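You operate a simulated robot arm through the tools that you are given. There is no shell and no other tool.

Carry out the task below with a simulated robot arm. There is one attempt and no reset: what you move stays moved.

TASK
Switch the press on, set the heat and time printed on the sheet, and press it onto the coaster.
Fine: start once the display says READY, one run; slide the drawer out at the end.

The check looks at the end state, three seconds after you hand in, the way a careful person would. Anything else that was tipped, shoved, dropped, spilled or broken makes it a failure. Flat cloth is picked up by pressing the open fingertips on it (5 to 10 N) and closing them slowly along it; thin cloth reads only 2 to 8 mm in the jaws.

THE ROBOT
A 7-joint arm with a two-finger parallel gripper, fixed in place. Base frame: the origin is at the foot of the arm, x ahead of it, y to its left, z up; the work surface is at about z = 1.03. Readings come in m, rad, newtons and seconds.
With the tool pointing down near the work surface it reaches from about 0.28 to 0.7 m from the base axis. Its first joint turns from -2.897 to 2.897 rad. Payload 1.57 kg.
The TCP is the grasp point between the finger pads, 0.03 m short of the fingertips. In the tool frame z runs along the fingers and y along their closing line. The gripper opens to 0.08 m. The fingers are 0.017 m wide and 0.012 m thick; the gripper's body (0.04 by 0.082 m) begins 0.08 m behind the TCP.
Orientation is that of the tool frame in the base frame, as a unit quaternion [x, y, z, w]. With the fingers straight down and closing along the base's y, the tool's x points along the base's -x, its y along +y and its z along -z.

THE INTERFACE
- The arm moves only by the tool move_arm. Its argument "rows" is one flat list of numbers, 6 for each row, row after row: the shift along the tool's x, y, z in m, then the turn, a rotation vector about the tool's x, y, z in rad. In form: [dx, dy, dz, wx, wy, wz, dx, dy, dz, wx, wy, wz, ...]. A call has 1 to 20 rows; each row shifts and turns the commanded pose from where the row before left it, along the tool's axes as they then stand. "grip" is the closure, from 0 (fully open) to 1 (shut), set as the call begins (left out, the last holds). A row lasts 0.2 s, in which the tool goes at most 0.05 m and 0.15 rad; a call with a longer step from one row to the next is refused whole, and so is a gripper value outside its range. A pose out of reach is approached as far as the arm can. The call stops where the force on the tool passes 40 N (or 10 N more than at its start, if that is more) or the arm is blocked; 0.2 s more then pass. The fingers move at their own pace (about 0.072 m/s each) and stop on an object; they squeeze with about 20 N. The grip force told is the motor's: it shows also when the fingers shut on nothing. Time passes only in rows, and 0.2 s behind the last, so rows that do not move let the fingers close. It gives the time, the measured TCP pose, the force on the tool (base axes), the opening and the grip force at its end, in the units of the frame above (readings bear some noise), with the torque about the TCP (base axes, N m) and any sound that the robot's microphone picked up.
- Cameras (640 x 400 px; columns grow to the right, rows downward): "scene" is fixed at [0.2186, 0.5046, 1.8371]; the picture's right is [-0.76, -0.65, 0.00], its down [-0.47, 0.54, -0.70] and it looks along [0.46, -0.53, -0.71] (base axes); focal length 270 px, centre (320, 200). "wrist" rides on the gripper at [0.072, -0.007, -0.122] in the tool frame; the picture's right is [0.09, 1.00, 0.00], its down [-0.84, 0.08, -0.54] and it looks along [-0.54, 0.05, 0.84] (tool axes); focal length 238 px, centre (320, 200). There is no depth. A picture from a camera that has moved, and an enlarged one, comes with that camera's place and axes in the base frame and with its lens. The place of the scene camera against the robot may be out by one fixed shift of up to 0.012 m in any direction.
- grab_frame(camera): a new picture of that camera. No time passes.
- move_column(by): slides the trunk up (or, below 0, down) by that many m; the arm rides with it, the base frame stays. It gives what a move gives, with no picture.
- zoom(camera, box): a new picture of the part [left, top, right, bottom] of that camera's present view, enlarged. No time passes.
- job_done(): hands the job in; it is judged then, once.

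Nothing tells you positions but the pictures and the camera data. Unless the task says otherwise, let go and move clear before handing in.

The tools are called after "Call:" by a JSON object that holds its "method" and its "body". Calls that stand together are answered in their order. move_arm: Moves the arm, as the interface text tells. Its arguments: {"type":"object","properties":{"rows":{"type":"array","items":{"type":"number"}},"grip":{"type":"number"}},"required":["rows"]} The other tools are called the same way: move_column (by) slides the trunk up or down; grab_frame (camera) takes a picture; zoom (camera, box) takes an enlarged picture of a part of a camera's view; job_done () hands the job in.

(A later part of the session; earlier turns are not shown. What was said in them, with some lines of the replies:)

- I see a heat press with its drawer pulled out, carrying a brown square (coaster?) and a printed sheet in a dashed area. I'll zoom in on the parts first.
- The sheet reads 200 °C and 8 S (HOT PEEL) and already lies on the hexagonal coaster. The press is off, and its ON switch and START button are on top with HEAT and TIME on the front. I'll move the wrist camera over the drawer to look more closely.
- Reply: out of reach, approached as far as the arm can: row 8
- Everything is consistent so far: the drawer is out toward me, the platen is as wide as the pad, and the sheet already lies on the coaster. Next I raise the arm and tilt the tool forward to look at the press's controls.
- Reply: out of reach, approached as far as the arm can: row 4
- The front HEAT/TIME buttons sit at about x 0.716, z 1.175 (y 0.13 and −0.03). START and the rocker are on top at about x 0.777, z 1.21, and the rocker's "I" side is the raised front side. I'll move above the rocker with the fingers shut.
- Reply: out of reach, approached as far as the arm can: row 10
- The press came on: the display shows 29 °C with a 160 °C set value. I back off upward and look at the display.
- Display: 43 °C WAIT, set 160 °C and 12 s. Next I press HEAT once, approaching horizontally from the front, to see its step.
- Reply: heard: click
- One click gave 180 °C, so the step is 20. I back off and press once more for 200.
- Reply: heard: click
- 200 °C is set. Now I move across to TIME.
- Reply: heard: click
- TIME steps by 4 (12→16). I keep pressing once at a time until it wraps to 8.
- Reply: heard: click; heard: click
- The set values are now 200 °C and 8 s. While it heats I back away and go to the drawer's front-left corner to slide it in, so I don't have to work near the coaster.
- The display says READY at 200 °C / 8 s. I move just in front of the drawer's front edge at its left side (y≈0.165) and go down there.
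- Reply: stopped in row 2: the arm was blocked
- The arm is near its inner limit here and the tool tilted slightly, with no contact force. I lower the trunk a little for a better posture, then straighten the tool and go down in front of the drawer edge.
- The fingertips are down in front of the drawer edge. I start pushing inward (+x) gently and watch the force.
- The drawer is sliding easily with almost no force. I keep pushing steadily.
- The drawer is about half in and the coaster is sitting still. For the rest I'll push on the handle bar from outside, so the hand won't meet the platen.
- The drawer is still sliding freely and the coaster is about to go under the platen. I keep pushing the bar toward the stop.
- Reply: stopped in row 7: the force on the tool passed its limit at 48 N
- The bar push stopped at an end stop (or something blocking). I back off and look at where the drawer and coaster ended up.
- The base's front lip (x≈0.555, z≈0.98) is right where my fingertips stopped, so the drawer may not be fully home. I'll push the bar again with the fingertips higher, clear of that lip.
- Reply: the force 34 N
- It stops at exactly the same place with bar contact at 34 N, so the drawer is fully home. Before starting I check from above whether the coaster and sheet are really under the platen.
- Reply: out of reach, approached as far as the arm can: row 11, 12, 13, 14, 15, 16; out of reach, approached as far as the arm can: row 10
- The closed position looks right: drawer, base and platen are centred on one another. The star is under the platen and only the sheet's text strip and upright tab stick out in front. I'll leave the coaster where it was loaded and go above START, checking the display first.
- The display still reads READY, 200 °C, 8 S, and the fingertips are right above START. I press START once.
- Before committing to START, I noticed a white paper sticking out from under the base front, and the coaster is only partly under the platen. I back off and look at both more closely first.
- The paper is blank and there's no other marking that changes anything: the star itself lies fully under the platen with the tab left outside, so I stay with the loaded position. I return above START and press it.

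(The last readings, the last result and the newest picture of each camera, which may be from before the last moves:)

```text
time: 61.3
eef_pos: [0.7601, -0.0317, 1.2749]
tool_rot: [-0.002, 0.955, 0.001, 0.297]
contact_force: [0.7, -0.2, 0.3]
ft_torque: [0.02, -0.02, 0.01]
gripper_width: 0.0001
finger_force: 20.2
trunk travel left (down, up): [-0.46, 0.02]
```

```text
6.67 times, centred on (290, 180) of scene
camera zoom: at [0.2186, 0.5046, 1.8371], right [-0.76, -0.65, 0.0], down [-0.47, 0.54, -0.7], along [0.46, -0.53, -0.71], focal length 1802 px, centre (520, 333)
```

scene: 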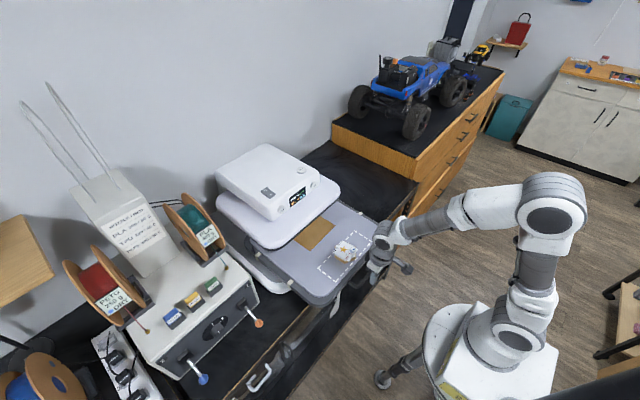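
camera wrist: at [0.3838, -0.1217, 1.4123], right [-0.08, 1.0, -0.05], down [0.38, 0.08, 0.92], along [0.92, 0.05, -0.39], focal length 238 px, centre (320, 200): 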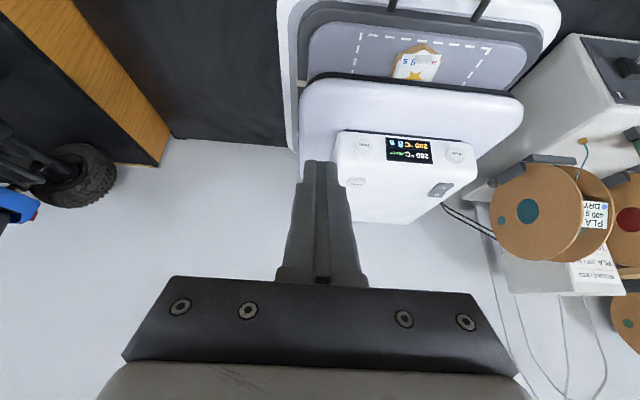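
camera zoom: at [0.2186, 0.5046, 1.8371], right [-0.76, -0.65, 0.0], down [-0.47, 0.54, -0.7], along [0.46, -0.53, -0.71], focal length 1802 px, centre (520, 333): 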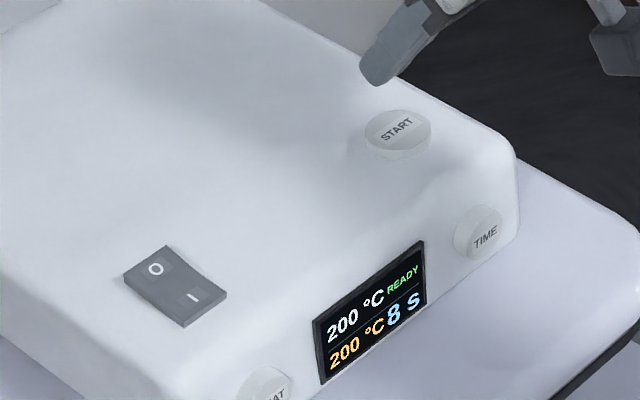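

Call:
{"method": "move_arm", "body": {"rows": [0.00565, -0.001, 0.00825, 0, 0, 0, 0.00565, -0.001, 0.00825, 0, 0, 0, 0.00565, 0, 0.00825, 0, 0, 0, 0.00226, 0, 0.0033, 0, 0, 0, 0.0017, 0, 0.00248, 0, 0, 0]}}

Call:
{"method": "zoom", "body": {"camera": "scene", "box": [250, 150, 330, 210]}}

```text
time: 62.5
eef_pos: [0.7614, -0.0335, 1.2388]
tool_rot: [-0.002, 0.955, 0.001, 0.297]
contact_force: [0.2, -0.5, 1.4]
ft_torque: [-0.01, -0.01, 0.0]
gripper_width: 0.0
finger_force: 20.4
trunk travel left (down, up): [-0.46, 0.02]
heard: click
```

```text
6.67 times, centred on (290, 180) of scene
camera zoom: at [0.2186, 0.5046, 1.8371], right [-0.76, -0.65, 0.0], down [-0.47, 0.54, -0.7], along [0.46, -0.53, -0.71], focal length 1802 px, centre (520, 333)
```

zoom: 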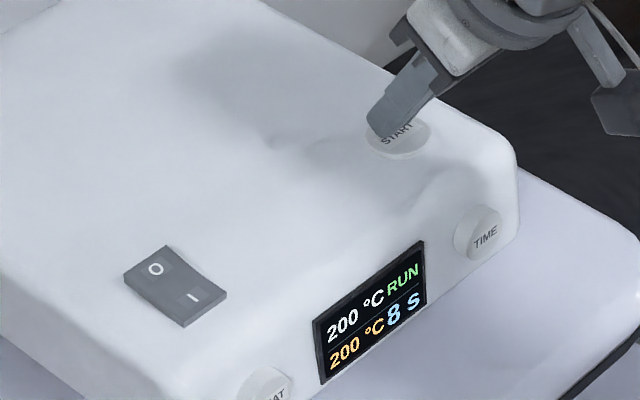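

START clicked and the display shows RUN. I lift away without touching anything and watch the cycle.

Call:
{"method": "move_arm", "body": {"rows": [-0.0142, 0, -0.0206, 0, 0, 0, -0.0142, 0, -0.0206, 0, 0, 0]}}

Call:
{"method": "zoom", "body": {"camera": "scene", "box": [220, 140, 400, 290]}}

Call:
{"method": "move_arm", "body": {"rows": [0.02, 0, -0.03, 0, 0, 0, 0.02, 0, -0.03, 0, 0, 0, 0.028, -0.02, -0.02, 0, 0, 0, 0.03, -0.02, -0.03, 0, 0, 0, 0.03, -0.02, -0.02, 0, 0, 0]}}

Call:
{"method": "zoom", "body": {"camera": "scene", "box": [220, 140, 400, 290]}}

Call:
{"method": "grab_frame", "body": {"camera": "wrist"}}

```text
time: 63.1
eef_pos: [0.7604, -0.0335, 1.2879]
tool_rot: [-0.001, 0.955, 0.001, 0.296]
contact_force: [-0.1, -0.2, 0.4]
ft_torque: [-0.03, -0.01, 0.0]
gripper_width: 0.0
finger_force: 20.4
trunk travel left (down, up): [-0.46, 0.02]
```

```text
2.67 times, centred on (310, 215) of scene
camera zoom: at [0.2186, 0.5046, 1.8371], right [-0.76, -0.65, 0.0], down [-0.47, 0.54, -0.7], along [0.46, -0.53, -0.71], focal length 721 px, centre (347, 160)
```

zoom: 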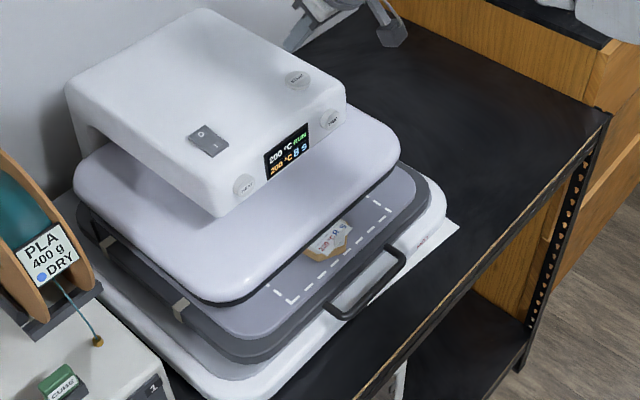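

```text
time: 64.3
eef_pos: [0.5788, -0.0934, 1.3247]
tool_rot: [-0.003, 0.954, 0.001, 0.298]
contact_force: [-0.2, -0.5, -0.3]
ft_torque: [-0.01, -0.02, -0.02]
gripper_width: 0.0001
finger_force: 20.2
trunk travel left (down, up): [-0.46, 0.02]
```

```text
2.67 times, centred on (310, 215) of scene
camera zoom: at [0.2186, 0.5046, 1.8371], right [-0.76, -0.65, 0.0], down [-0.47, 0.54, -0.7], along [0.46, -0.53, -0.71], focal length 721 px, centre (347, 160)
```

zoom: 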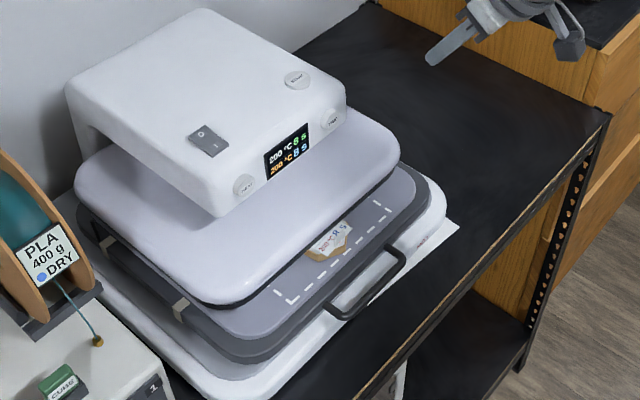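

```text
taken
camera wrist: at [0.4519, -0.0993, 1.3846], right [-0.08, 1.0, -0.05], down [0.38, 0.08, 0.92], along [0.92, 0.05, -0.39], focal length 238 px, centre (320, 200)
```

wrist: 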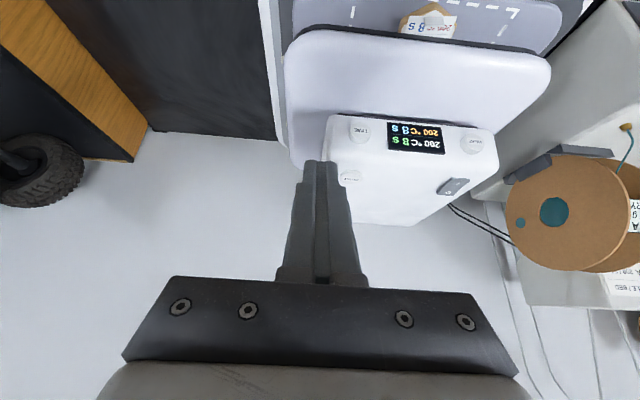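

The platen came down by itself and the countdown is running. While it runs I lower the trunk and get the arm ready in front of the handle, without touching the press.

Call:
{"method": "move_column", "body": {"by": -0.1}}

Call:
{"method": "zoom", "body": {"camera": "scene", "box": [220, 140, 400, 290]}}

Call:
{"method": "zoom", "body": {"camera": "scene", "box": [260, 180, 320, 220]}}

Call:
{"method": "grab_frame", "body": {"camera": "wrist"}}

```text
time: 65.6
eef_pos: [0.5807, -0.0936, 1.2242]
tool_rot: [-0.002, 0.955, 0.002, 0.298]
contact_force: [-0.1, 0.0, -0.1]
ft_torque: [0.01, 0.0, 0.01]
gripper_width: 0.0
finger_force: 20.4
trunk travel left (down, up): [-0.36, 0.12]
```

```text
2.67 times, centred on (310, 215) of scene
camera zoom: at [0.2186, 0.5046, 1.8371], right [-0.76, -0.65, 0.0], down [-0.47, 0.54, -0.7], along [0.46, -0.53, -0.71], focal length 721 px, centre (347, 160)
```

zoom: 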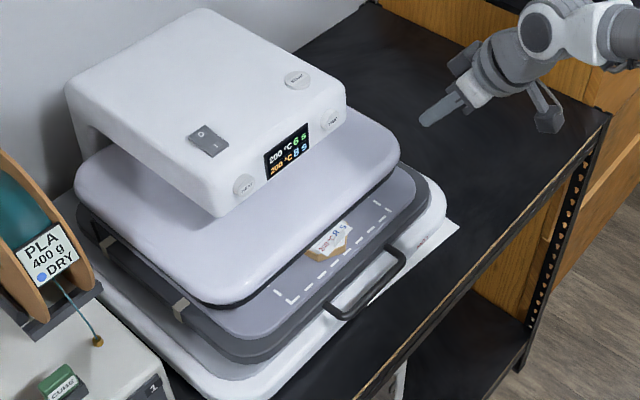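

```text
10.00 times, centred on (290, 200) of scene
camera zoom: at [0.2186, 0.5046, 1.8371], right [-0.76, -0.65, 0.0], down [-0.47, 0.54, -0.7], along [0.46, -0.53, -0.71], focal length 2703 px, centre (620, 200)
```

zoom: 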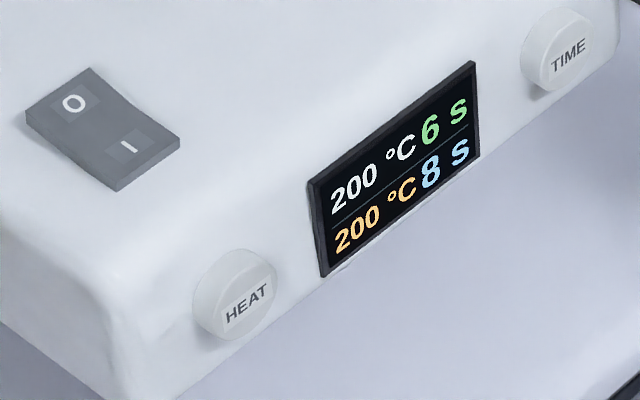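

```text
taken
camera wrist: at [0.4527, -0.0993, 1.2844], right [-0.08, 1.0, -0.05], down [0.38, 0.08, 0.92], along [0.92, 0.05, -0.39], focal length 238 px, centre (320, 200)
```

wrist: 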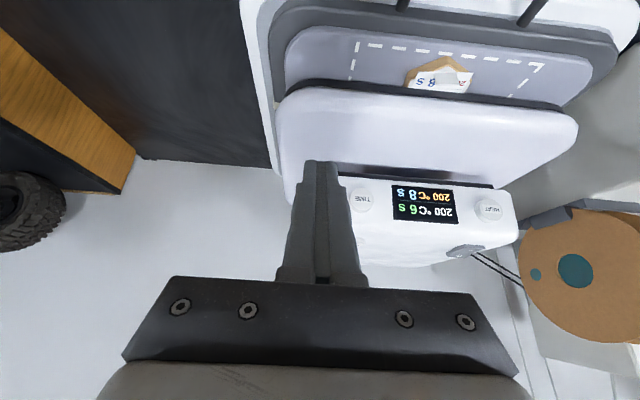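

Call:
{"method": "move_arm", "body": {"rows": [0, 0, 0, 0, 0.15, 0, 0, 0, 0, 0, 0.15, 0, 0, 0, 0, 0, 0.15, 0, 0, 0, 0, 0, 0.15, 0, 0.012, 0.0357, 0.02, 0, 0, 0, 0.012, 0.0357, 0.02, 0, 0, 0, 0.012, 0.0357, 0.02, 0, 0, 0, 0.012, 0.0357, 0.02, 0, 0, 0, 0.012, 0.0357, 0.02, 0, 0, 0, 0, 0, 0, 0, 0, 0]}}

Call:
{"method": "zoom", "body": {"camera": "scene", "box": [220, 140, 400, 290]}}

Call:
{"method": "grab_frame", "body": {"camera": "wrist"}}

```text
time: 67.8
eef_pos: [0.5191, 0.0834, 1.121]
tool_rot: [-0.003, 1.0, 0.0, 0.001]
contact_force: [0.8, 0.5, -0.6]
ft_torque: [-0.03, 0.02, 0.01]
gripper_width: 0.0001
finger_force: 20.2
trunk travel left (down, up): [-0.36, 0.12]
```

```text
2.67 times, centred on (310, 215) of scene
camera zoom: at [0.2186, 0.5046, 1.8371], right [-0.76, -0.65, 0.0], down [-0.47, 0.54, -0.7], along [0.46, -0.53, -0.71], focal length 721 px, centre (347, 160)
```

zoom: 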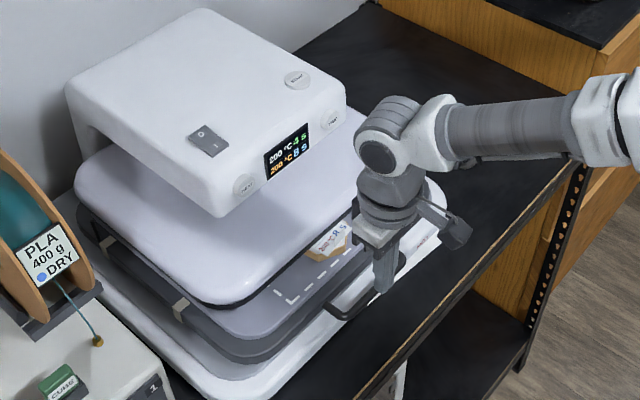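

```text
taken
camera wrist: at [0.4478, 0.0781, 1.2428], right [-0.1, 1.0, 0.0], down [0.83, 0.08, 0.54], along [0.54, 0.05, -0.84], focal length 238 px, centre (320, 200)
```

wrist: 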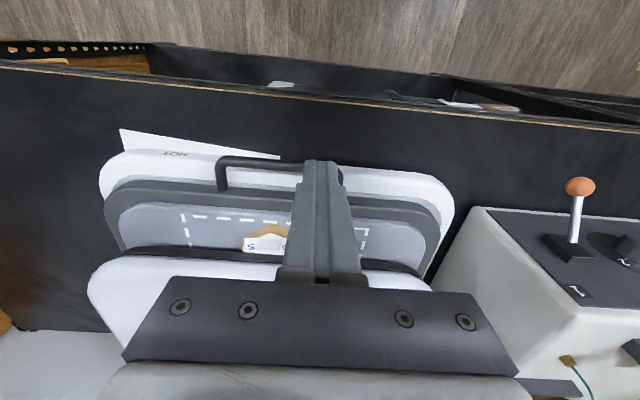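

Call:
{"method": "move_arm", "body": {"rows": [0, 0, 0, 0, 0, 0, 0, 0, 0, 0, 0, 0, 0, 0, 0, 0, 0, 0, 0, 0, 0, 0, 0, 0, 0, 0, 0, 0, 0, 0, 0, 0, 0, 0, 0, 0, 0, 0, 0, 0, 0, 0, 0, 0, 0, 0, 0, 0, 0, 0, 0, 0, 0, 0, 0, 0, 0, 0, 0, 0, 0, 0, 0, 0, 0, 0, 0, 0, 0, 0, 0, 0, 0, 0, 0, 0, 0, 0, 0, 0, 0, 0, 0, 0, 0, 0, 0, 0, 0, 0, 0, 0, 0, 0, 0, 0, 0, 0, 0, 0, 0, 0, 0, 0, 0, 0, 0, 0, 0, 0, 0, 0, 0, 0]}}

Call:
{"method": "zoom", "body": {"camera": "scene", "box": [260, 180, 320, 220]}}

Call:
{"method": "zoom", "body": {"camera": "scene", "box": [220, 140, 400, 290]}}

Call:
{"method": "grab_frame", "body": {"camera": "wrist"}}

```text
time: 71.8
eef_pos: [0.5182, 0.0852, 1.1209]
tool_rot: [-0.002, 1.0, 0.001, 0.002]
contact_force: [-0.5, 0.5, -0.2]
ft_torque: [0.02, 0.0, -0.02]
gripper_width: 0.0
finger_force: 19.4
trunk travel left (down, up): [-0.36, 0.12]
```

```text
10.00 times, centred on (290, 200) of scene
camera zoom: at [0.2186, 0.5046, 1.8371], right [-0.76, -0.65, 0.0], down [-0.47, 0.54, -0.7], along [0.46, -0.53, -0.71], focal length 2703 px, centre (620, 200)
```

zoom: 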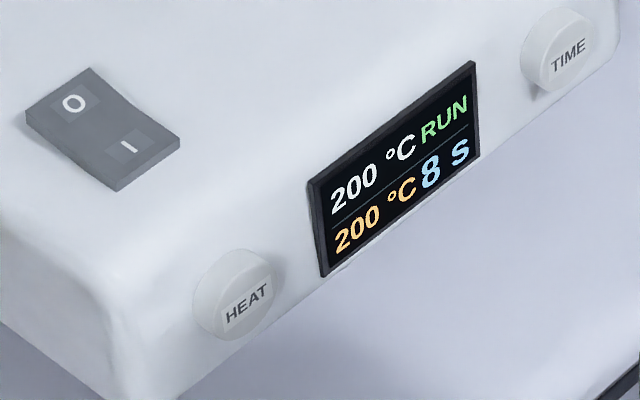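

```text
2.67 times, centred on (310, 215) of scene
camera zoom: at [0.2186, 0.5046, 1.8371], right [-0.76, -0.65, 0.0], down [-0.47, 0.54, -0.7], along [0.46, -0.53, -0.71], focal length 721 px, centre (347, 160)
```

zoom: 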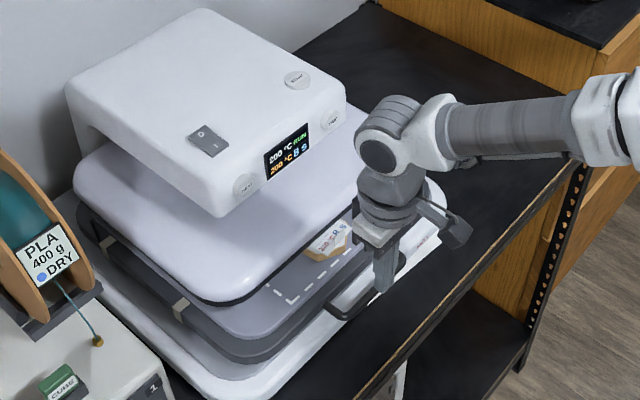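

```text
taken
camera wrist: at [0.448, 0.0775, 1.2431], right [-0.1, 1.0, 0.0], down [0.83, 0.08, 0.54], along [0.54, 0.05, -0.84], focal length 238 px, centre (320, 200)
```

wrist: 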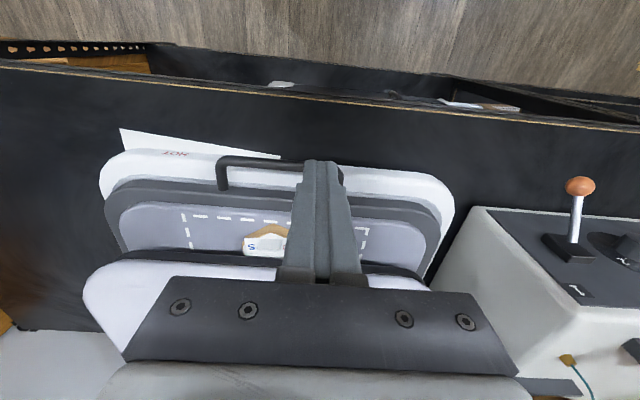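

Call:
{"method": "move_arm", "body": {"rows": [0, 0, 0, 0, 0, 0, 0, 0, 0, 0, 0, 0, 0, 0, 0, 0, 0, 0, 0, 0, 0, 0, 0, 0, 0, 0, 0, 0, 0, 0, 0, 0, 0, 0, 0, 0, 0, 0, 0, 0, 0, 0, 0, 0, 0, 0, 0, 0]}}

Call:
{"method": "zoom", "body": {"camera": "scene", "box": [260, 180, 320, 220]}}

Call:
{"method": "zoom", "body": {"camera": "scene", "box": [220, 140, 400, 290]}}

```text
time: 73.6
eef_pos: [0.5192, 0.0843, 1.1213]
tool_rot: [-0.002, 1.0, -0.001, 0.002]
contact_force: [0.1, -0.5, -0.4]
ft_torque: [-0.01, 0.0, 0.02]
gripper_width: 0.0001
finger_force: 20.2
trunk travel left (down, up): [-0.36, 0.12]
```

```text
10.00 times, centred on (290, 200) of scene
camera zoom: at [0.2186, 0.5046, 1.8371], right [-0.76, -0.65, 0.0], down [-0.47, 0.54, -0.7], along [0.46, -0.53, -0.71], focal length 2703 px, centre (620, 200)
```

zoom: 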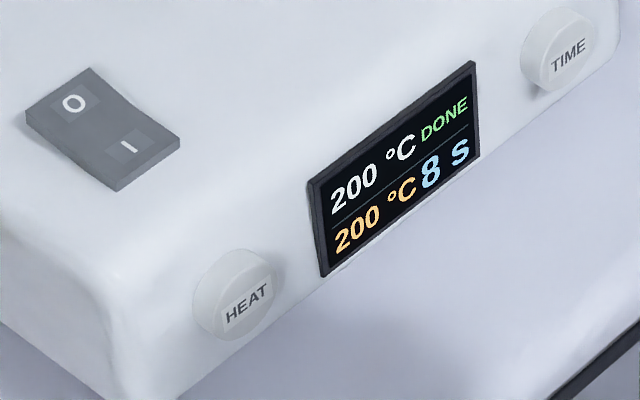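

```text
2.67 times, centred on (310, 215) of scene
camera zoom: at [0.2186, 0.5046, 1.8371], right [-0.76, -0.65, 0.0], down [-0.47, 0.54, -0.7], along [0.46, -0.53, -0.71], focal length 721 px, centre (347, 160)
```

zoom: 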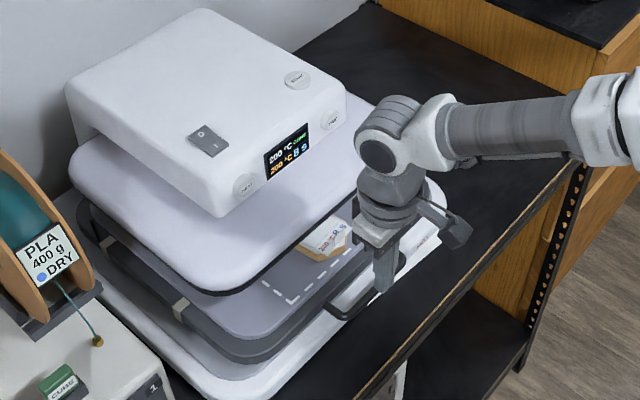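

The display says DONE and the platen is back up. I position the closed fingers above the handle loop (between bar and drawer front).

Call:
{"method": "move_arm", "body": {"rows": [-0.0205, -0.0015, 0, 0, 0, 0, -0.0205, -0.0015, 0, 0, 0, 0, -0.0205, -0.0015, 0, 0, 0, 0, 0, 0, 0.025, 0, 0, 0, 0, 0, 0.025, 0, 0, 0, 0, 0, 0, 0, 0, 0]}}

Call:
{"method": "grab_frame", "body": {"camera": "wrist"}}

Call:
{"method": "zoom", "body": {"camera": "wrist", "box": [200, 120, 440, 270]}}

Call:
{"method": "zoom", "body": {"camera": "scene", "box": [290, 200, 390, 270]}}

```text
time: 75.0
eef_pos: [0.581, 0.081, 1.0731]
tool_rot: [-0.002, 1.0, 0.0, 0.0]
contact_force: [0.0, -0.6, -0.2]
ft_torque: [0.01, 0.01, 0.02]
gripper_width: 0.0002
finger_force: 20.4
trunk travel left (down, up): [-0.36, 0.12]
```

```text
taken
camera wrist: at [0.5099, 0.0746, 1.1946], right [-0.1, 1.0, 0.0], down [0.84, 0.08, 0.54], along [0.54, 0.05, -0.84], focal length 238 px, centre (320, 200)
```

wrist: 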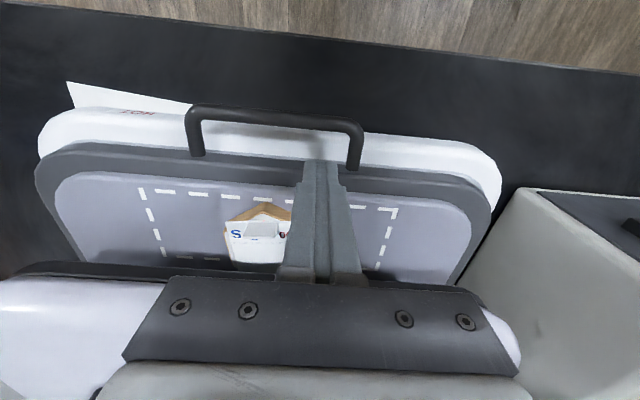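

```text
2.67 times, centred on (320, 195) of wrist
camera zoom: at [0.5099, 0.0746, 1.1946], right [-0.1, 1.0, 0.0], down [0.84, 0.08, 0.54], along [0.54, 0.05, -0.84], focal length 636 px, centre (320, 213)
```

zoom: 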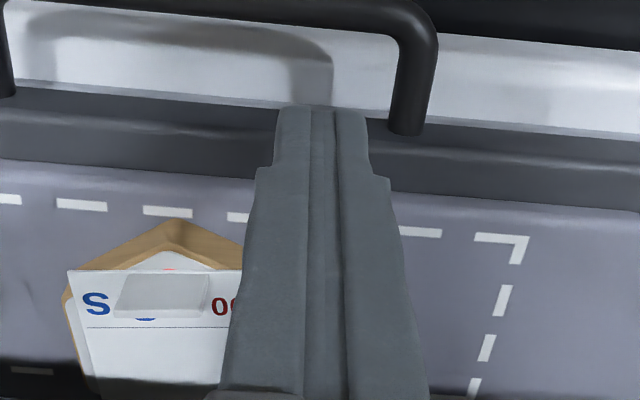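

```text
5.71 times, centred on (340, 235) of scene
camera zoom: at [0.2186, 0.5046, 1.8371], right [-0.76, -0.65, 0.0], down [-0.47, 0.54, -0.7], along [0.46, -0.53, -0.71], focal length 1545 px, centre (206, 0)
```

zoom: 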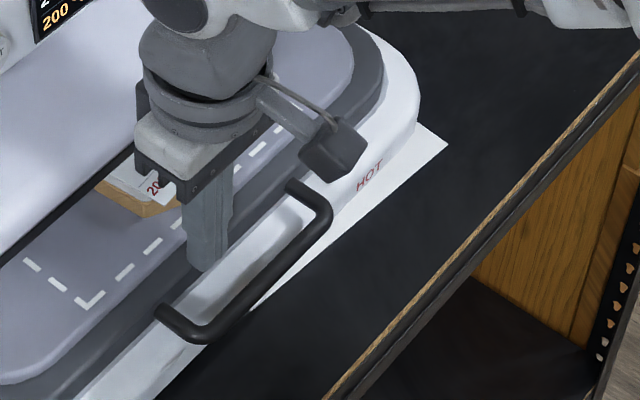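

Call:
{"method": "move_arm", "body": {"rows": [0, 0, 0.012, 0, 0, 0, 0, 0, 0.012, 0, 0, 0, 0, 0, 0.012, 0, 0, 0, 0, 0, 0.01, 0, 0, 0, 0, 0, 0, 0, 0, 0]}}

Call:
{"method": "zoom", "body": {"camera": "wrist", "box": [200, 120, 440, 270]}}

Call:
{"method": "zoom", "body": {"camera": "scene", "box": [290, 200, 390, 270]}}

```text
time: 76.2
eef_pos: [0.5815, 0.0814, 1.0277]
tool_rot: [-0.003, 1.0, 0.001, 0.001]
contact_force: [0.3, 0.0, -0.7]
ft_torque: [-0.04, 0.02, 0.06]
gripper_width: 0.0
finger_force: 19.7
trunk travel left (down, up): [-0.36, 0.12]
```

```text
2.67 times, centred on (320, 195) of wrist
camera zoom: at [0.5095, 0.0749, 1.1499], right [-0.1, 1.0, 0.0], down [0.83, 0.08, 0.54], along [0.54, 0.05, -0.84], focal length 636 px, centre (320, 213)
```

zoom: 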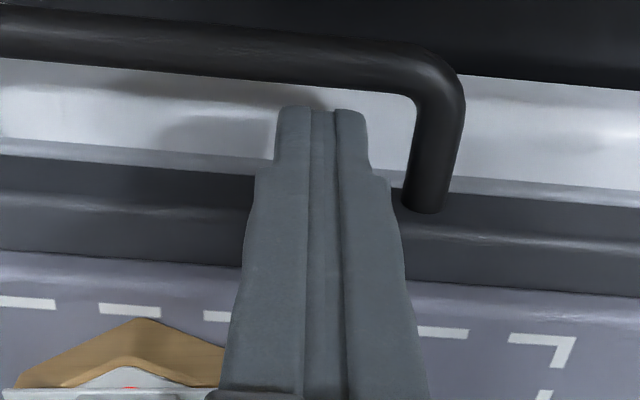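

```text
5.71 times, centred on (340, 235) of scene
camera zoom: at [0.2186, 0.5046, 1.8371], right [-0.76, -0.65, 0.0], down [-0.47, 0.54, -0.7], along [0.46, -0.53, -0.71], focal length 1545 px, centre (206, 0)
```

zoom: 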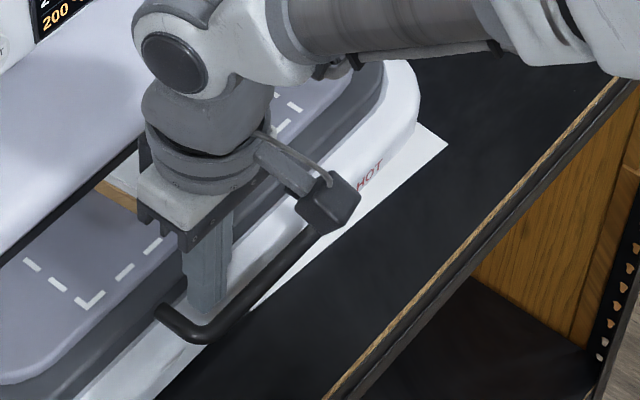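

Call:
{"method": "move_arm", "body": {"rows": [0.003, 0, 0, 0, 0, 0, 0.004, 0, 0, 0, 0, 0, 0.005, 0, 0, 0, 0, 0, 0.006, 0, 0, 0, 0, 0, 0.008, 0, 0, 0, 0, 0, 0.01, 0, 0, 0, 0, 0, 0.01, 0, 0, 0, 0, 0, 0.008, 0, 0, 0, 0, 0]}}

Call:
{"method": "zoom", "body": {"camera": "scene", "box": [220, 160, 400, 290]}}

Call:
{"method": "grab_frame", "body": {"camera": "wrist"}}

```text
time: 78.0
eef_pos: [0.5281, 0.0827, 1.0275]
tool_rot: [-0.003, 1.0, 0.001, 0.001]
contact_force: [0.7, -0.1, -0.5]
ft_torque: [0.03, 0.03, 0.01]
gripper_width: 0.0001
finger_force: 20.0
trunk travel left (down, up): [-0.36, 0.12]
```

```text
3.08 times, centred on (310, 225) of scene
camera zoom: at [0.2186, 0.5046, 1.8371], right [-0.76, -0.65, 0.0], down [-0.47, 0.54, -0.7], along [0.46, -0.53, -0.71], focal length 832 px, centre (351, 123)
```

zoom: 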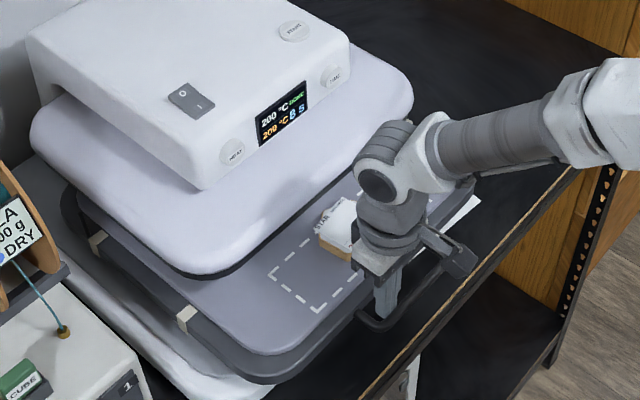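

```text
taken
camera wrist: at [0.4564, 0.0759, 1.1504], right [-0.1, 1.0, 0.0], down [0.84, 0.08, 0.54], along [0.54, 0.05, -0.84], focal length 238 px, centre (320, 200)
```

wrist: 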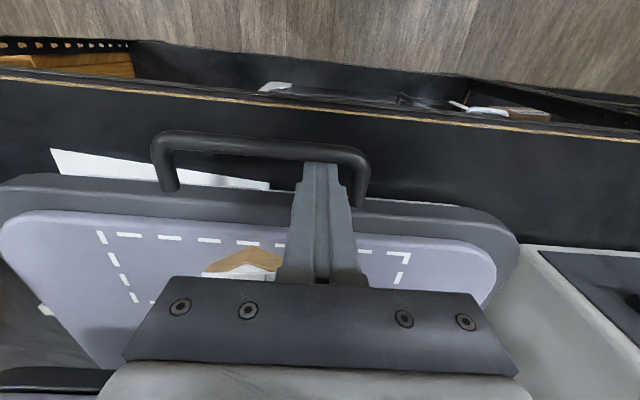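

The drawer follows. I keep pulling smoothly.

Call:
{"method": "move_arm", "body": {"rows": [0.005, 0, 0, 0, 0, 0, 0.008, 0, 0, 0, 0, 0, 0.011, 0, 0, 0, 0, 0, 0.013, 0, 0, 0, 0, 0, 0.014, 0, 0, 0, 0, 0, 0.014, 0, 0, 0, 0, 0, 0.014, 0, 0, 0, 0, 0, 0.014, 0, 0, 0, 0, 0, 0.014, 0, 0, 0, 0, 0, 0.014, 0, 0, 0, 0, 0, 0.014, 0, 0, 0, 0, 0, 0.013, 0, 0, 0, 0, 0, 0.011, 0, 0, 0, 0, 0, 0.009, 0, 0, 0, 0, 0, 0.006, 0, 0, 0, 0, 0]}}

Call:
{"method": "zoom", "body": {"camera": "scene", "box": [220, 160, 440, 330]}}

Call:
{"method": "grab_frame", "body": {"camera": "wrist"}}

```text
time: 81.2
eef_pos: [0.3536, 0.08, 1.0288]
tool_rot: [-0.003, 1.0, 0.0, 0.002]
contact_force: [-0.1, -0.3, -0.2]
ft_torque: [0.02, -0.01, 0.0]
gripper_width: 0.0
finger_force: 19.9
trunk travel left (down, up): [-0.36, 0.12]
```

```text
2.35 times, centred on (330, 245) of scene
camera zoom: at [0.2186, 0.5046, 1.8371], right [-0.76, -0.65, 0.0], down [-0.47, 0.54, -0.7], along [0.46, -0.53, -0.71], focal length 636 px, centre (296, 94)
```

zoom: 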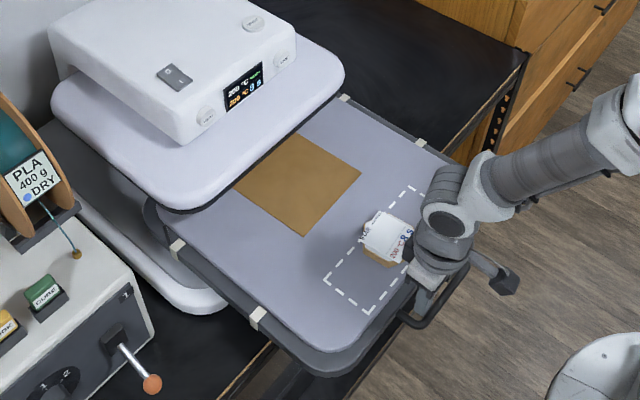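

```text
taken
camera wrist: at [0.2823, 0.0741, 1.15], right [-0.1, 1.0, 0.0], down [0.83, 0.08, 0.54], along [0.54, 0.05, -0.84], focal length 238 px, centre (320, 200)
```

wrist: 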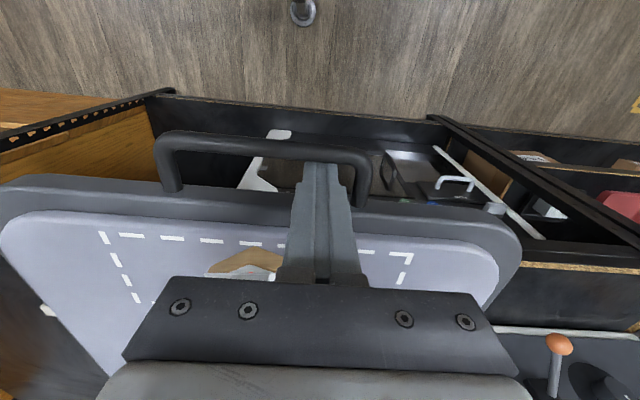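

The star has left the sheet (transferred), and the drawer is most of the way out. I keep pulling slowly.

Call:
{"method": "move_arm", "body": {"rows": [0.005, 0, 0, 0, 0, 0, 0.008, 0, 0, 0, 0, 0, 0.01, 0, 0, 0, 0, 0, 0.01, 0, 0, 0, 0, 0, 0.008, 0, 0, 0, 0, 0, 0.005, 0, 0, 0, 0, 0]}}

Call:
{"method": "move_arm", "body": {"rows": [0.003, 0, 0, 0, 0.08, 0, 0.003, 0, 0.0003, 0, 0.08, 0, 0.003, 0, 0.0005, 0, 0.08, 0, 0.003, 0, 0.0007, 0, 0.08, 0, 0.003, 0, 0.001, 0, 0.08, 0, 0, 0, 0, 0, 0, 0]}}

Call:
{"method": "grab_frame", "body": {"camera": "wrist"}}

Call:
{"method": "grab_frame", "body": {"camera": "scene"}}

```text
time: 82.6
eef_pos: [0.3064, 0.0812, 1.0279]
tool_rot: [-0.003, 1.0, 0.001, 0.001]
contact_force: [1.5, 0.2, 0.8]
ft_torque: [0.01, 0.03, 0.0]
gripper_width: 0.0
finger_force: 19.9
trunk travel left (down, up): [-0.36, 0.12]
```

```text
time: 84.0
eef_pos: [0.2921, 0.0796, 1.0268]
tool_rot: [-0.003, 0.98, 0.0, -0.198]
contact_force: [1.5, 1.1, -0.1]
ft_torque: [-0.01, -0.02, 0.06]
gripper_width: 0.0
finger_force: 19.9
trunk travel left (down, up): [-0.36, 0.12]
```

```text
taken
camera wrist: at [0.2743, 0.0742, 1.1679], right [-0.09, 1.0, 0.04], down [0.98, 0.08, 0.17], along [0.17, 0.05, -0.98], focal length 238 px, centre (320, 200)
```

wrist: 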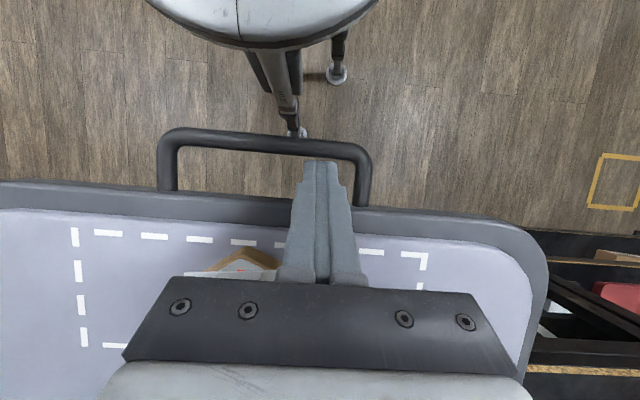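

```text
taken
```

scene: 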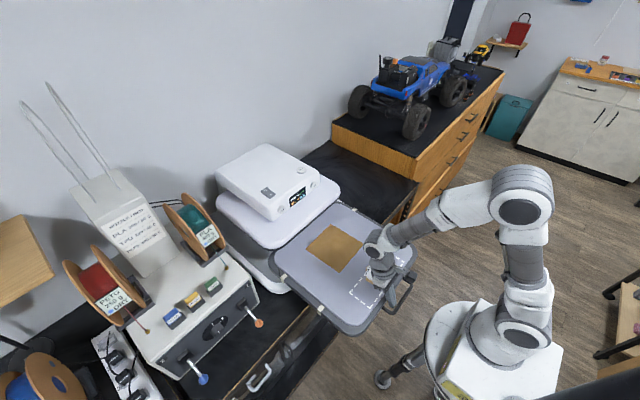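

Call:
{"method": "move_arm", "body": {"rows": [0.0037, 0, 0.0016, 0, 0, 0, 0.0055, 0, 0.0023, 0, 0, 0, 0.0064, 0, 0.0027, 0, 0, 0, 0.0064, 0, 0.0027, 0, 0, 0, 0.0055, 0, 0.0023, 0, 0, 0, 0.0037, 0, 0.0016, 0, 0, 0]}}

Call:
{"method": "grab_frame", "body": {"camera": "wrist"}}

Call:
{"method": "zoom", "body": {"camera": "scene", "box": [260, 180, 460, 340]}}

```text
time: 85.4
eef_pos: [0.2587, 0.0802, 1.028]
tool_rot: [-0.002, 0.98, 0.0, -0.197]
contact_force: [0.9, 0.3, -0.1]
ft_torque: [0.02, -0.05, -0.04]
gripper_width: 0.0
finger_force: 20.2
trunk travel left (down, up): [-0.36, 0.12]
```

```text
taken
camera wrist: at [0.2403, 0.0742, 1.1676], right [-0.09, 1.0, 0.04], down [0.98, 0.08, 0.18], along [0.17, 0.05, -0.98], focal length 238 px, centre (320, 200)
```

wrist: 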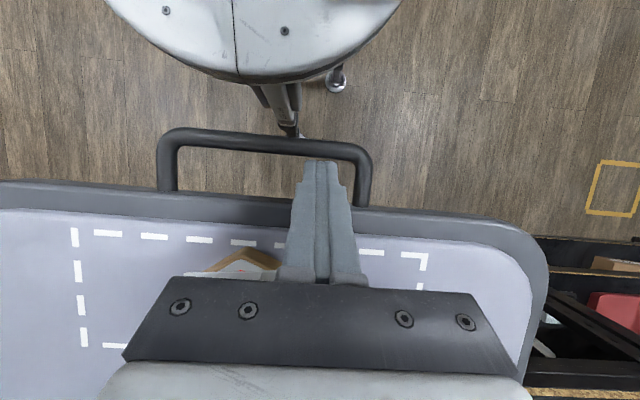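

```text
2.50 times, centred on (360, 260) of scene
camera zoom: at [0.2186, 0.5046, 1.8371], right [-0.76, -0.65, 0.0], down [-0.47, 0.54, -0.7], along [0.46, -0.53, -0.71], focal length 676 px, centre (220, 50)
```

zoom: 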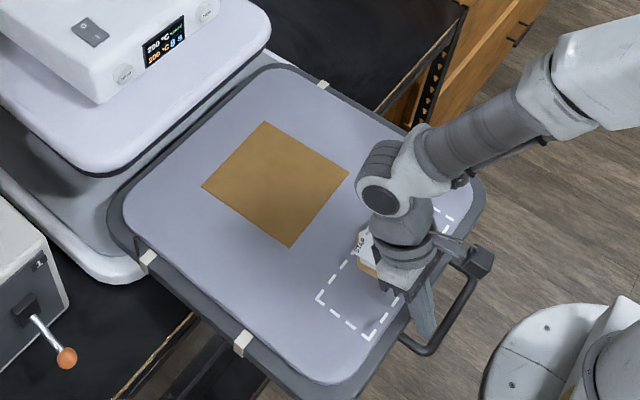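

Almost fully out; a little more until it reaches the stop.

Call:
{"method": "move_arm", "body": {"rows": [0.0037, 0, 0.0016, 0, 0, 0, 0.0037, 0, 0.0016, 0, 0, 0, 0.0037, 0, 0.0016, 0, 0, 0, 0.0028, 0, 0.0012, 0, 0, 0, 0.0028, 0, 0.0012, 0, 0, 0, 0.0028, 0, 0.0012, 0, 0, 0]}}

Call:
{"method": "grab_frame", "body": {"camera": "wrist"}}

Call:
{"method": "zoom", "body": {"camera": "scene", "box": [260, 180, 460, 340]}}

```text
time: 86.8
eef_pos: [0.2444, 0.0801, 1.0264]
tool_rot: [-0.001, 0.981, 0.002, -0.192]
contact_force: [32.9, -6.5, -1.2]
ft_torque: [-0.17, -0.76, 0.08]
gripper_width: 0.0001
finger_force: 20.3
trunk travel left (down, up): [-0.36, 0.12]
```

```text
taken
camera wrist: at [0.2239, 0.0736, 1.1673], right [-0.09, 1.0, 0.04], down [0.98, 0.08, 0.19], along [0.18, 0.05, -0.98], focal length 238 px, centre (320, 200)
```

wrist: 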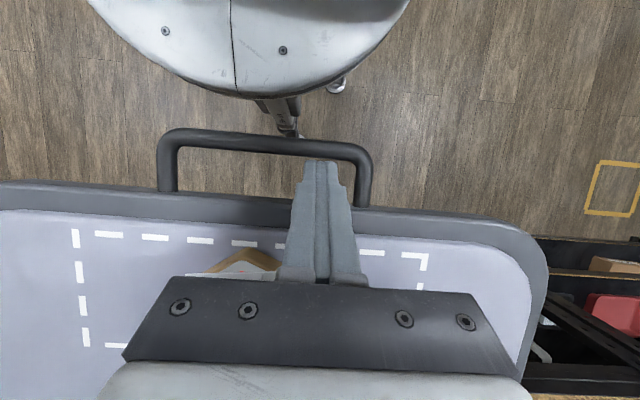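

```text
2.50 times, centred on (360, 260) of scene
camera zoom: at [0.2186, 0.5046, 1.8371], right [-0.76, -0.65, 0.0], down [-0.47, 0.54, -0.7], along [0.46, -0.53, -0.71], focal length 676 px, centre (220, 50)
```

zoom: 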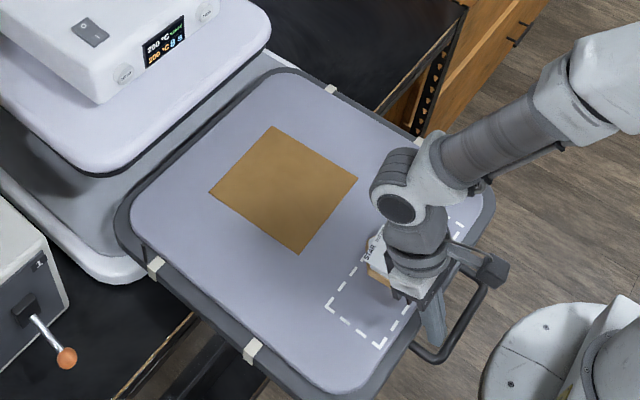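

The drawer is at its outer stop. I release the pull, then withdraw the fingers along their own axis out of the loop.

Call:
{"method": "move_arm", "body": {"rows": [-0.0028, 0, -0.0012, 0, 0, 0, -0.0028, 0, -0.0012, 0, 0, 0, 0, 0, 0, 0, 0, 0]}}

Call:
{"method": "move_arm", "body": {"rows": [0, 0, -0.01, 0, 0, 0, 0, 0, -0.015, 0, 0, 0, 0, 0, -0.02, 0, 0, 0, 0, 0, -0.03, 0, 0, 0, 0, 0, -0.03, 0, 0, 0, 0, 0, -0.03, 0, 0, 0]}}

Call:
{"method": "grab_frame", "body": {"camera": "wrist"}}

Call:
{"method": "zoom", "body": {"camera": "scene", "box": [260, 180, 460, 340]}}

```text
time: 87.6
eef_pos: [0.2445, 0.0798, 1.0265]
tool_rot: [-0.003, 0.98, 0.0, -0.197]
contact_force: [14.7, 0.3, -5.4]
ft_torque: [0.21, -0.44, -0.07]
gripper_width: 0.0003
finger_force: 20.1
trunk travel left (down, up): [-0.36, 0.12]
```

```text
time: 89.0
eef_pos: [0.2959, 0.0803, 1.1528]
tool_rot: [-0.003, 0.98, 0.0, -0.198]
contact_force: [0.1, 0.4, 0.7]
ft_torque: [0.01, -0.02, -0.02]
gripper_width: 0.0
finger_force: 20.5
trunk travel left (down, up): [-0.36, 0.12]
```

```text
taken
camera wrist: at [0.2779, 0.0741, 1.2939], right [-0.09, 1.0, 0.04], down [0.98, 0.08, 0.18], along [0.17, 0.05, -0.98], focal length 238 px, centre (320, 200)
```

wrist: 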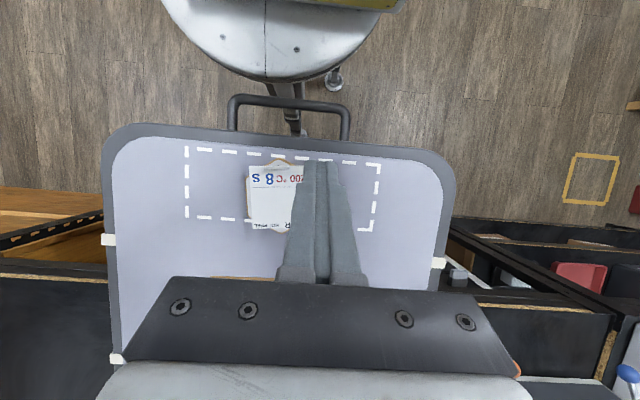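

```text
2.50 times, centred on (360, 260) of scene
camera zoom: at [0.2186, 0.5046, 1.8371], right [-0.76, -0.65, 0.0], down [-0.47, 0.54, -0.7], along [0.46, -0.53, -0.71], focal length 676 px, centre (220, 50)
```

zoom: 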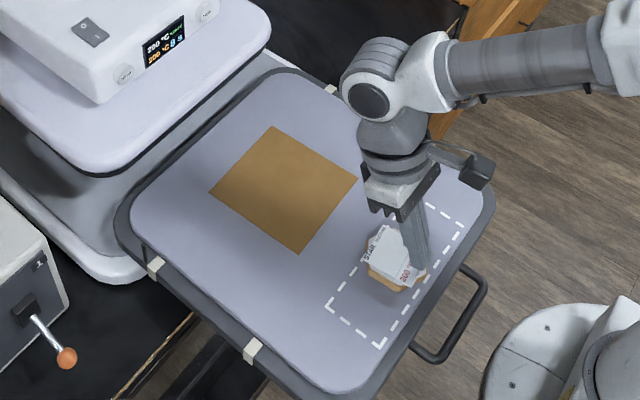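

The drawer is fully out, and the sheet's star has transferred. I move the arm up and clear, then inspect the end state.

Call:
{"method": "move_arm", "body": {"rows": [-0.0056, -0.005, -0.0295, 0, 0, 0, -0.0056, -0.025, -0.0295, 0, 0, 0, -0.0056, -0.03, -0.0295, 0, 0, 0, -0.0056, -0.03, -0.0295, 0, 0, 0, -0.0056, -0.03, -0.0295, 0, 0, 0, -0.0056, -0.03, -0.0295, 0, 0, 0, 0, 0, 0, 0, -0.133, 0, 0, 0, 0, 0, -0.133, 0, 0, 0, 0, 0, -0.133, 0, 0, 0, 0, 0, 0, 0]}}

Call:
{"method": "grab_frame", "body": {"camera": "wrist"}}

Call:
{"method": "grab_frame", "body": {"camera": "scene"}}

Call:
{"method": "zoom", "body": {"camera": "scene", "box": [300, 220, 440, 320]}}

Call:
{"method": "zoom", "body": {"camera": "scene", "box": [260, 180, 320, 220]}}

```text
time: 91.2
eef_pos: [0.3961, -0.07, 1.3026]
tool_rot: [-0.003, 1.0, -0.001, 0.002]
contact_force: [0.3, -0.8, 0.1]
ft_torque: [-0.02, -0.02, -0.01]
gripper_width: 0.0
finger_force: 19.7
trunk travel left (down, up): [-0.36, 0.12]
```

```text
taken
camera wrist: at [0.3241, -0.0756, 1.4248], right [-0.1, 1.0, 0.0], down [0.83, 0.08, 0.55], along [0.54, 0.05, -0.84], focal length 238 px, centre (320, 200)
```

wrist: 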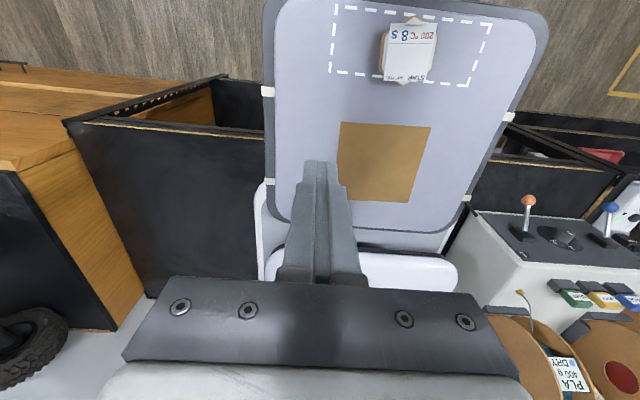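

```text
taken
```

scene: 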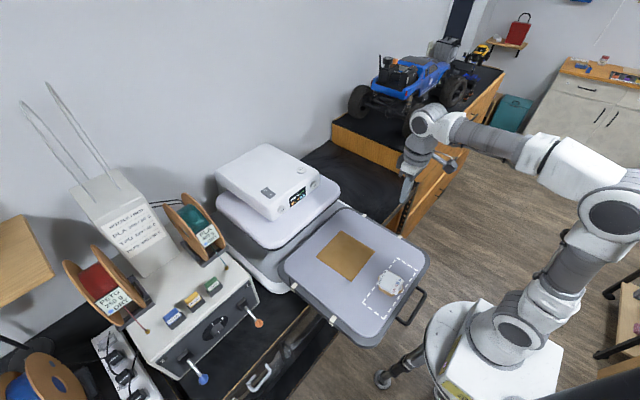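

```text
4.00 times, centred on (370, 270) of scene
camera zoom: at [0.2186, 0.5046, 1.8371], right [-0.76, -0.65, 0.0], down [-0.47, 0.54, -0.7], along [0.46, -0.53, -0.71], focal length 1081 px, centre (120, -80)
```

zoom: 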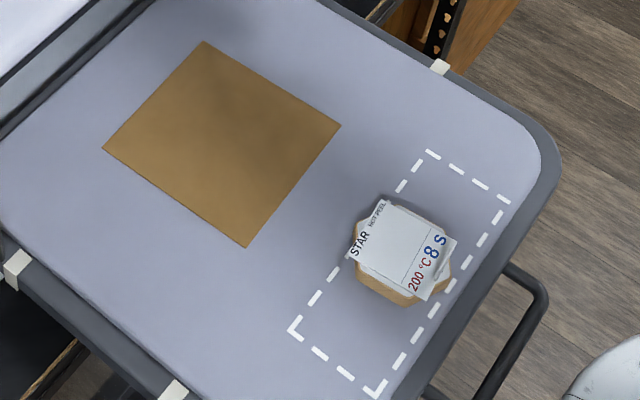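

```text
10.00 times, centred on (290, 200) of scene
camera zoom: at [0.2186, 0.5046, 1.8371], right [-0.76, -0.65, 0.0], down [-0.47, 0.54, -0.7], along [0.46, -0.53, -0.71], focal length 2703 px, centre (620, 200)
```

zoom: 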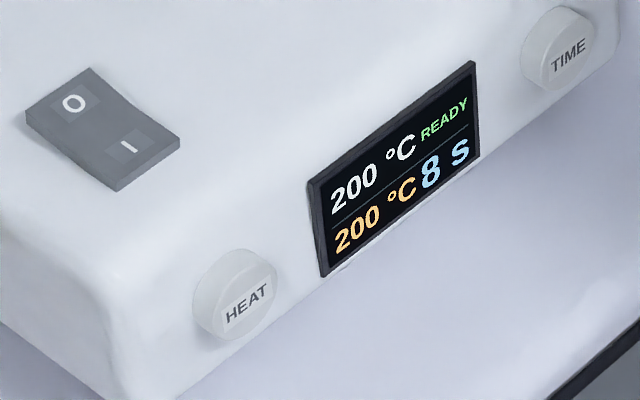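

Call:
{"method": "zoom", "body": {"camera": "wrist", "box": [360, 5, 460, 95]}}

Call:
{"method": "zoom", "body": {"camera": "scene", "box": [365, 250, 425, 310]}}

```text
4.44 times, centred on (410, 50) of wrist
camera zoom: at [0.3241, -0.0756, 1.4248], right [-0.1, 1.0, 0.0], down [0.83, 0.08, 0.55], along [0.54, 0.05, -0.84], focal length 1059 px, centre (-80, 867)
```

zoom: 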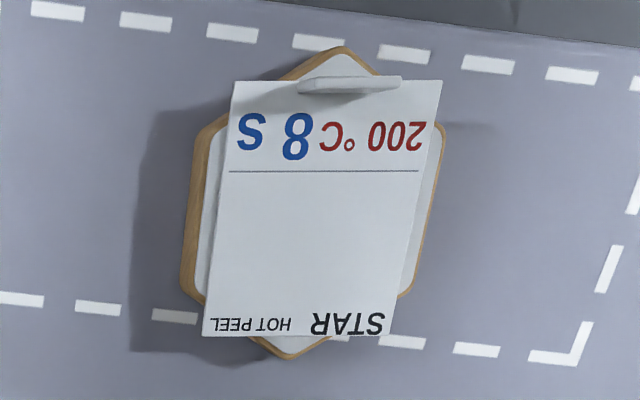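

```text
6.67 times, centred on (395, 280) of scene
camera zoom: at [0.2186, 0.5046, 1.8371], right [-0.76, -0.65, 0.0], down [-0.47, 0.54, -0.7], along [0.46, -0.53, -0.71], focal length 1802 px, centre (-180, -333)
```

zoom: 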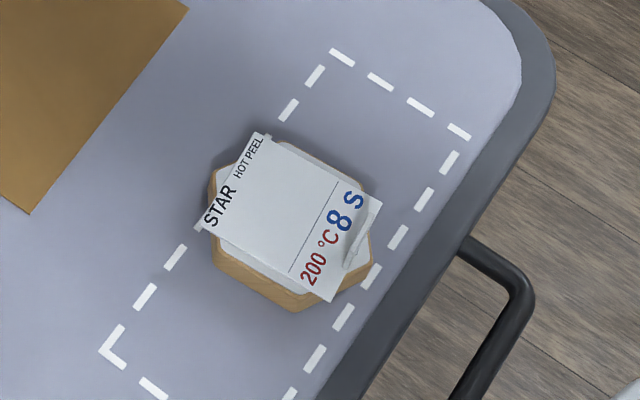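

The drawer is back at its outer stop. The coaster, sheet and brown mat sit where they were, and the star has gone from the carrier sheet. The press still reads 200 °C / 8 S after its one run. The task did not ask for peeling, so I leave the sheet; the arm is clear and holds nothing, so I hand in.

Call:
{"method": "job_done", "body": {}}

```text
The job is handed in.
```

I switched the press on, set it to 200 °C and 8 s as printed on the sheet, and pressed the sheet onto the coaster in one run. I pressed START only after the display said READY, and the display showed DONE at the end. The job is handed in; I haven't seen a check result.

- **Transfer:** The star is gone from the sheet, so it should now be on the coaster. I couldn't confirm that directly, because the sheet still covers it.
- **Coaster position:** I left the coaster where it was loaded. With the drawer fully in, the star was under the heated plate, but the front of the coaster, the text strip and the tab stuck out in front of it.
- **Peeling:** The sheet says HOT PEEL. You didn't ask for peeling, so I left it on; peel it soon if you want it done while hot.
- **End state:** The drawer is slid fully out, and the coaster, sheet and brown square are where they started on it. The press is still on at 200 °C, and the arm is clear and holding nothing.
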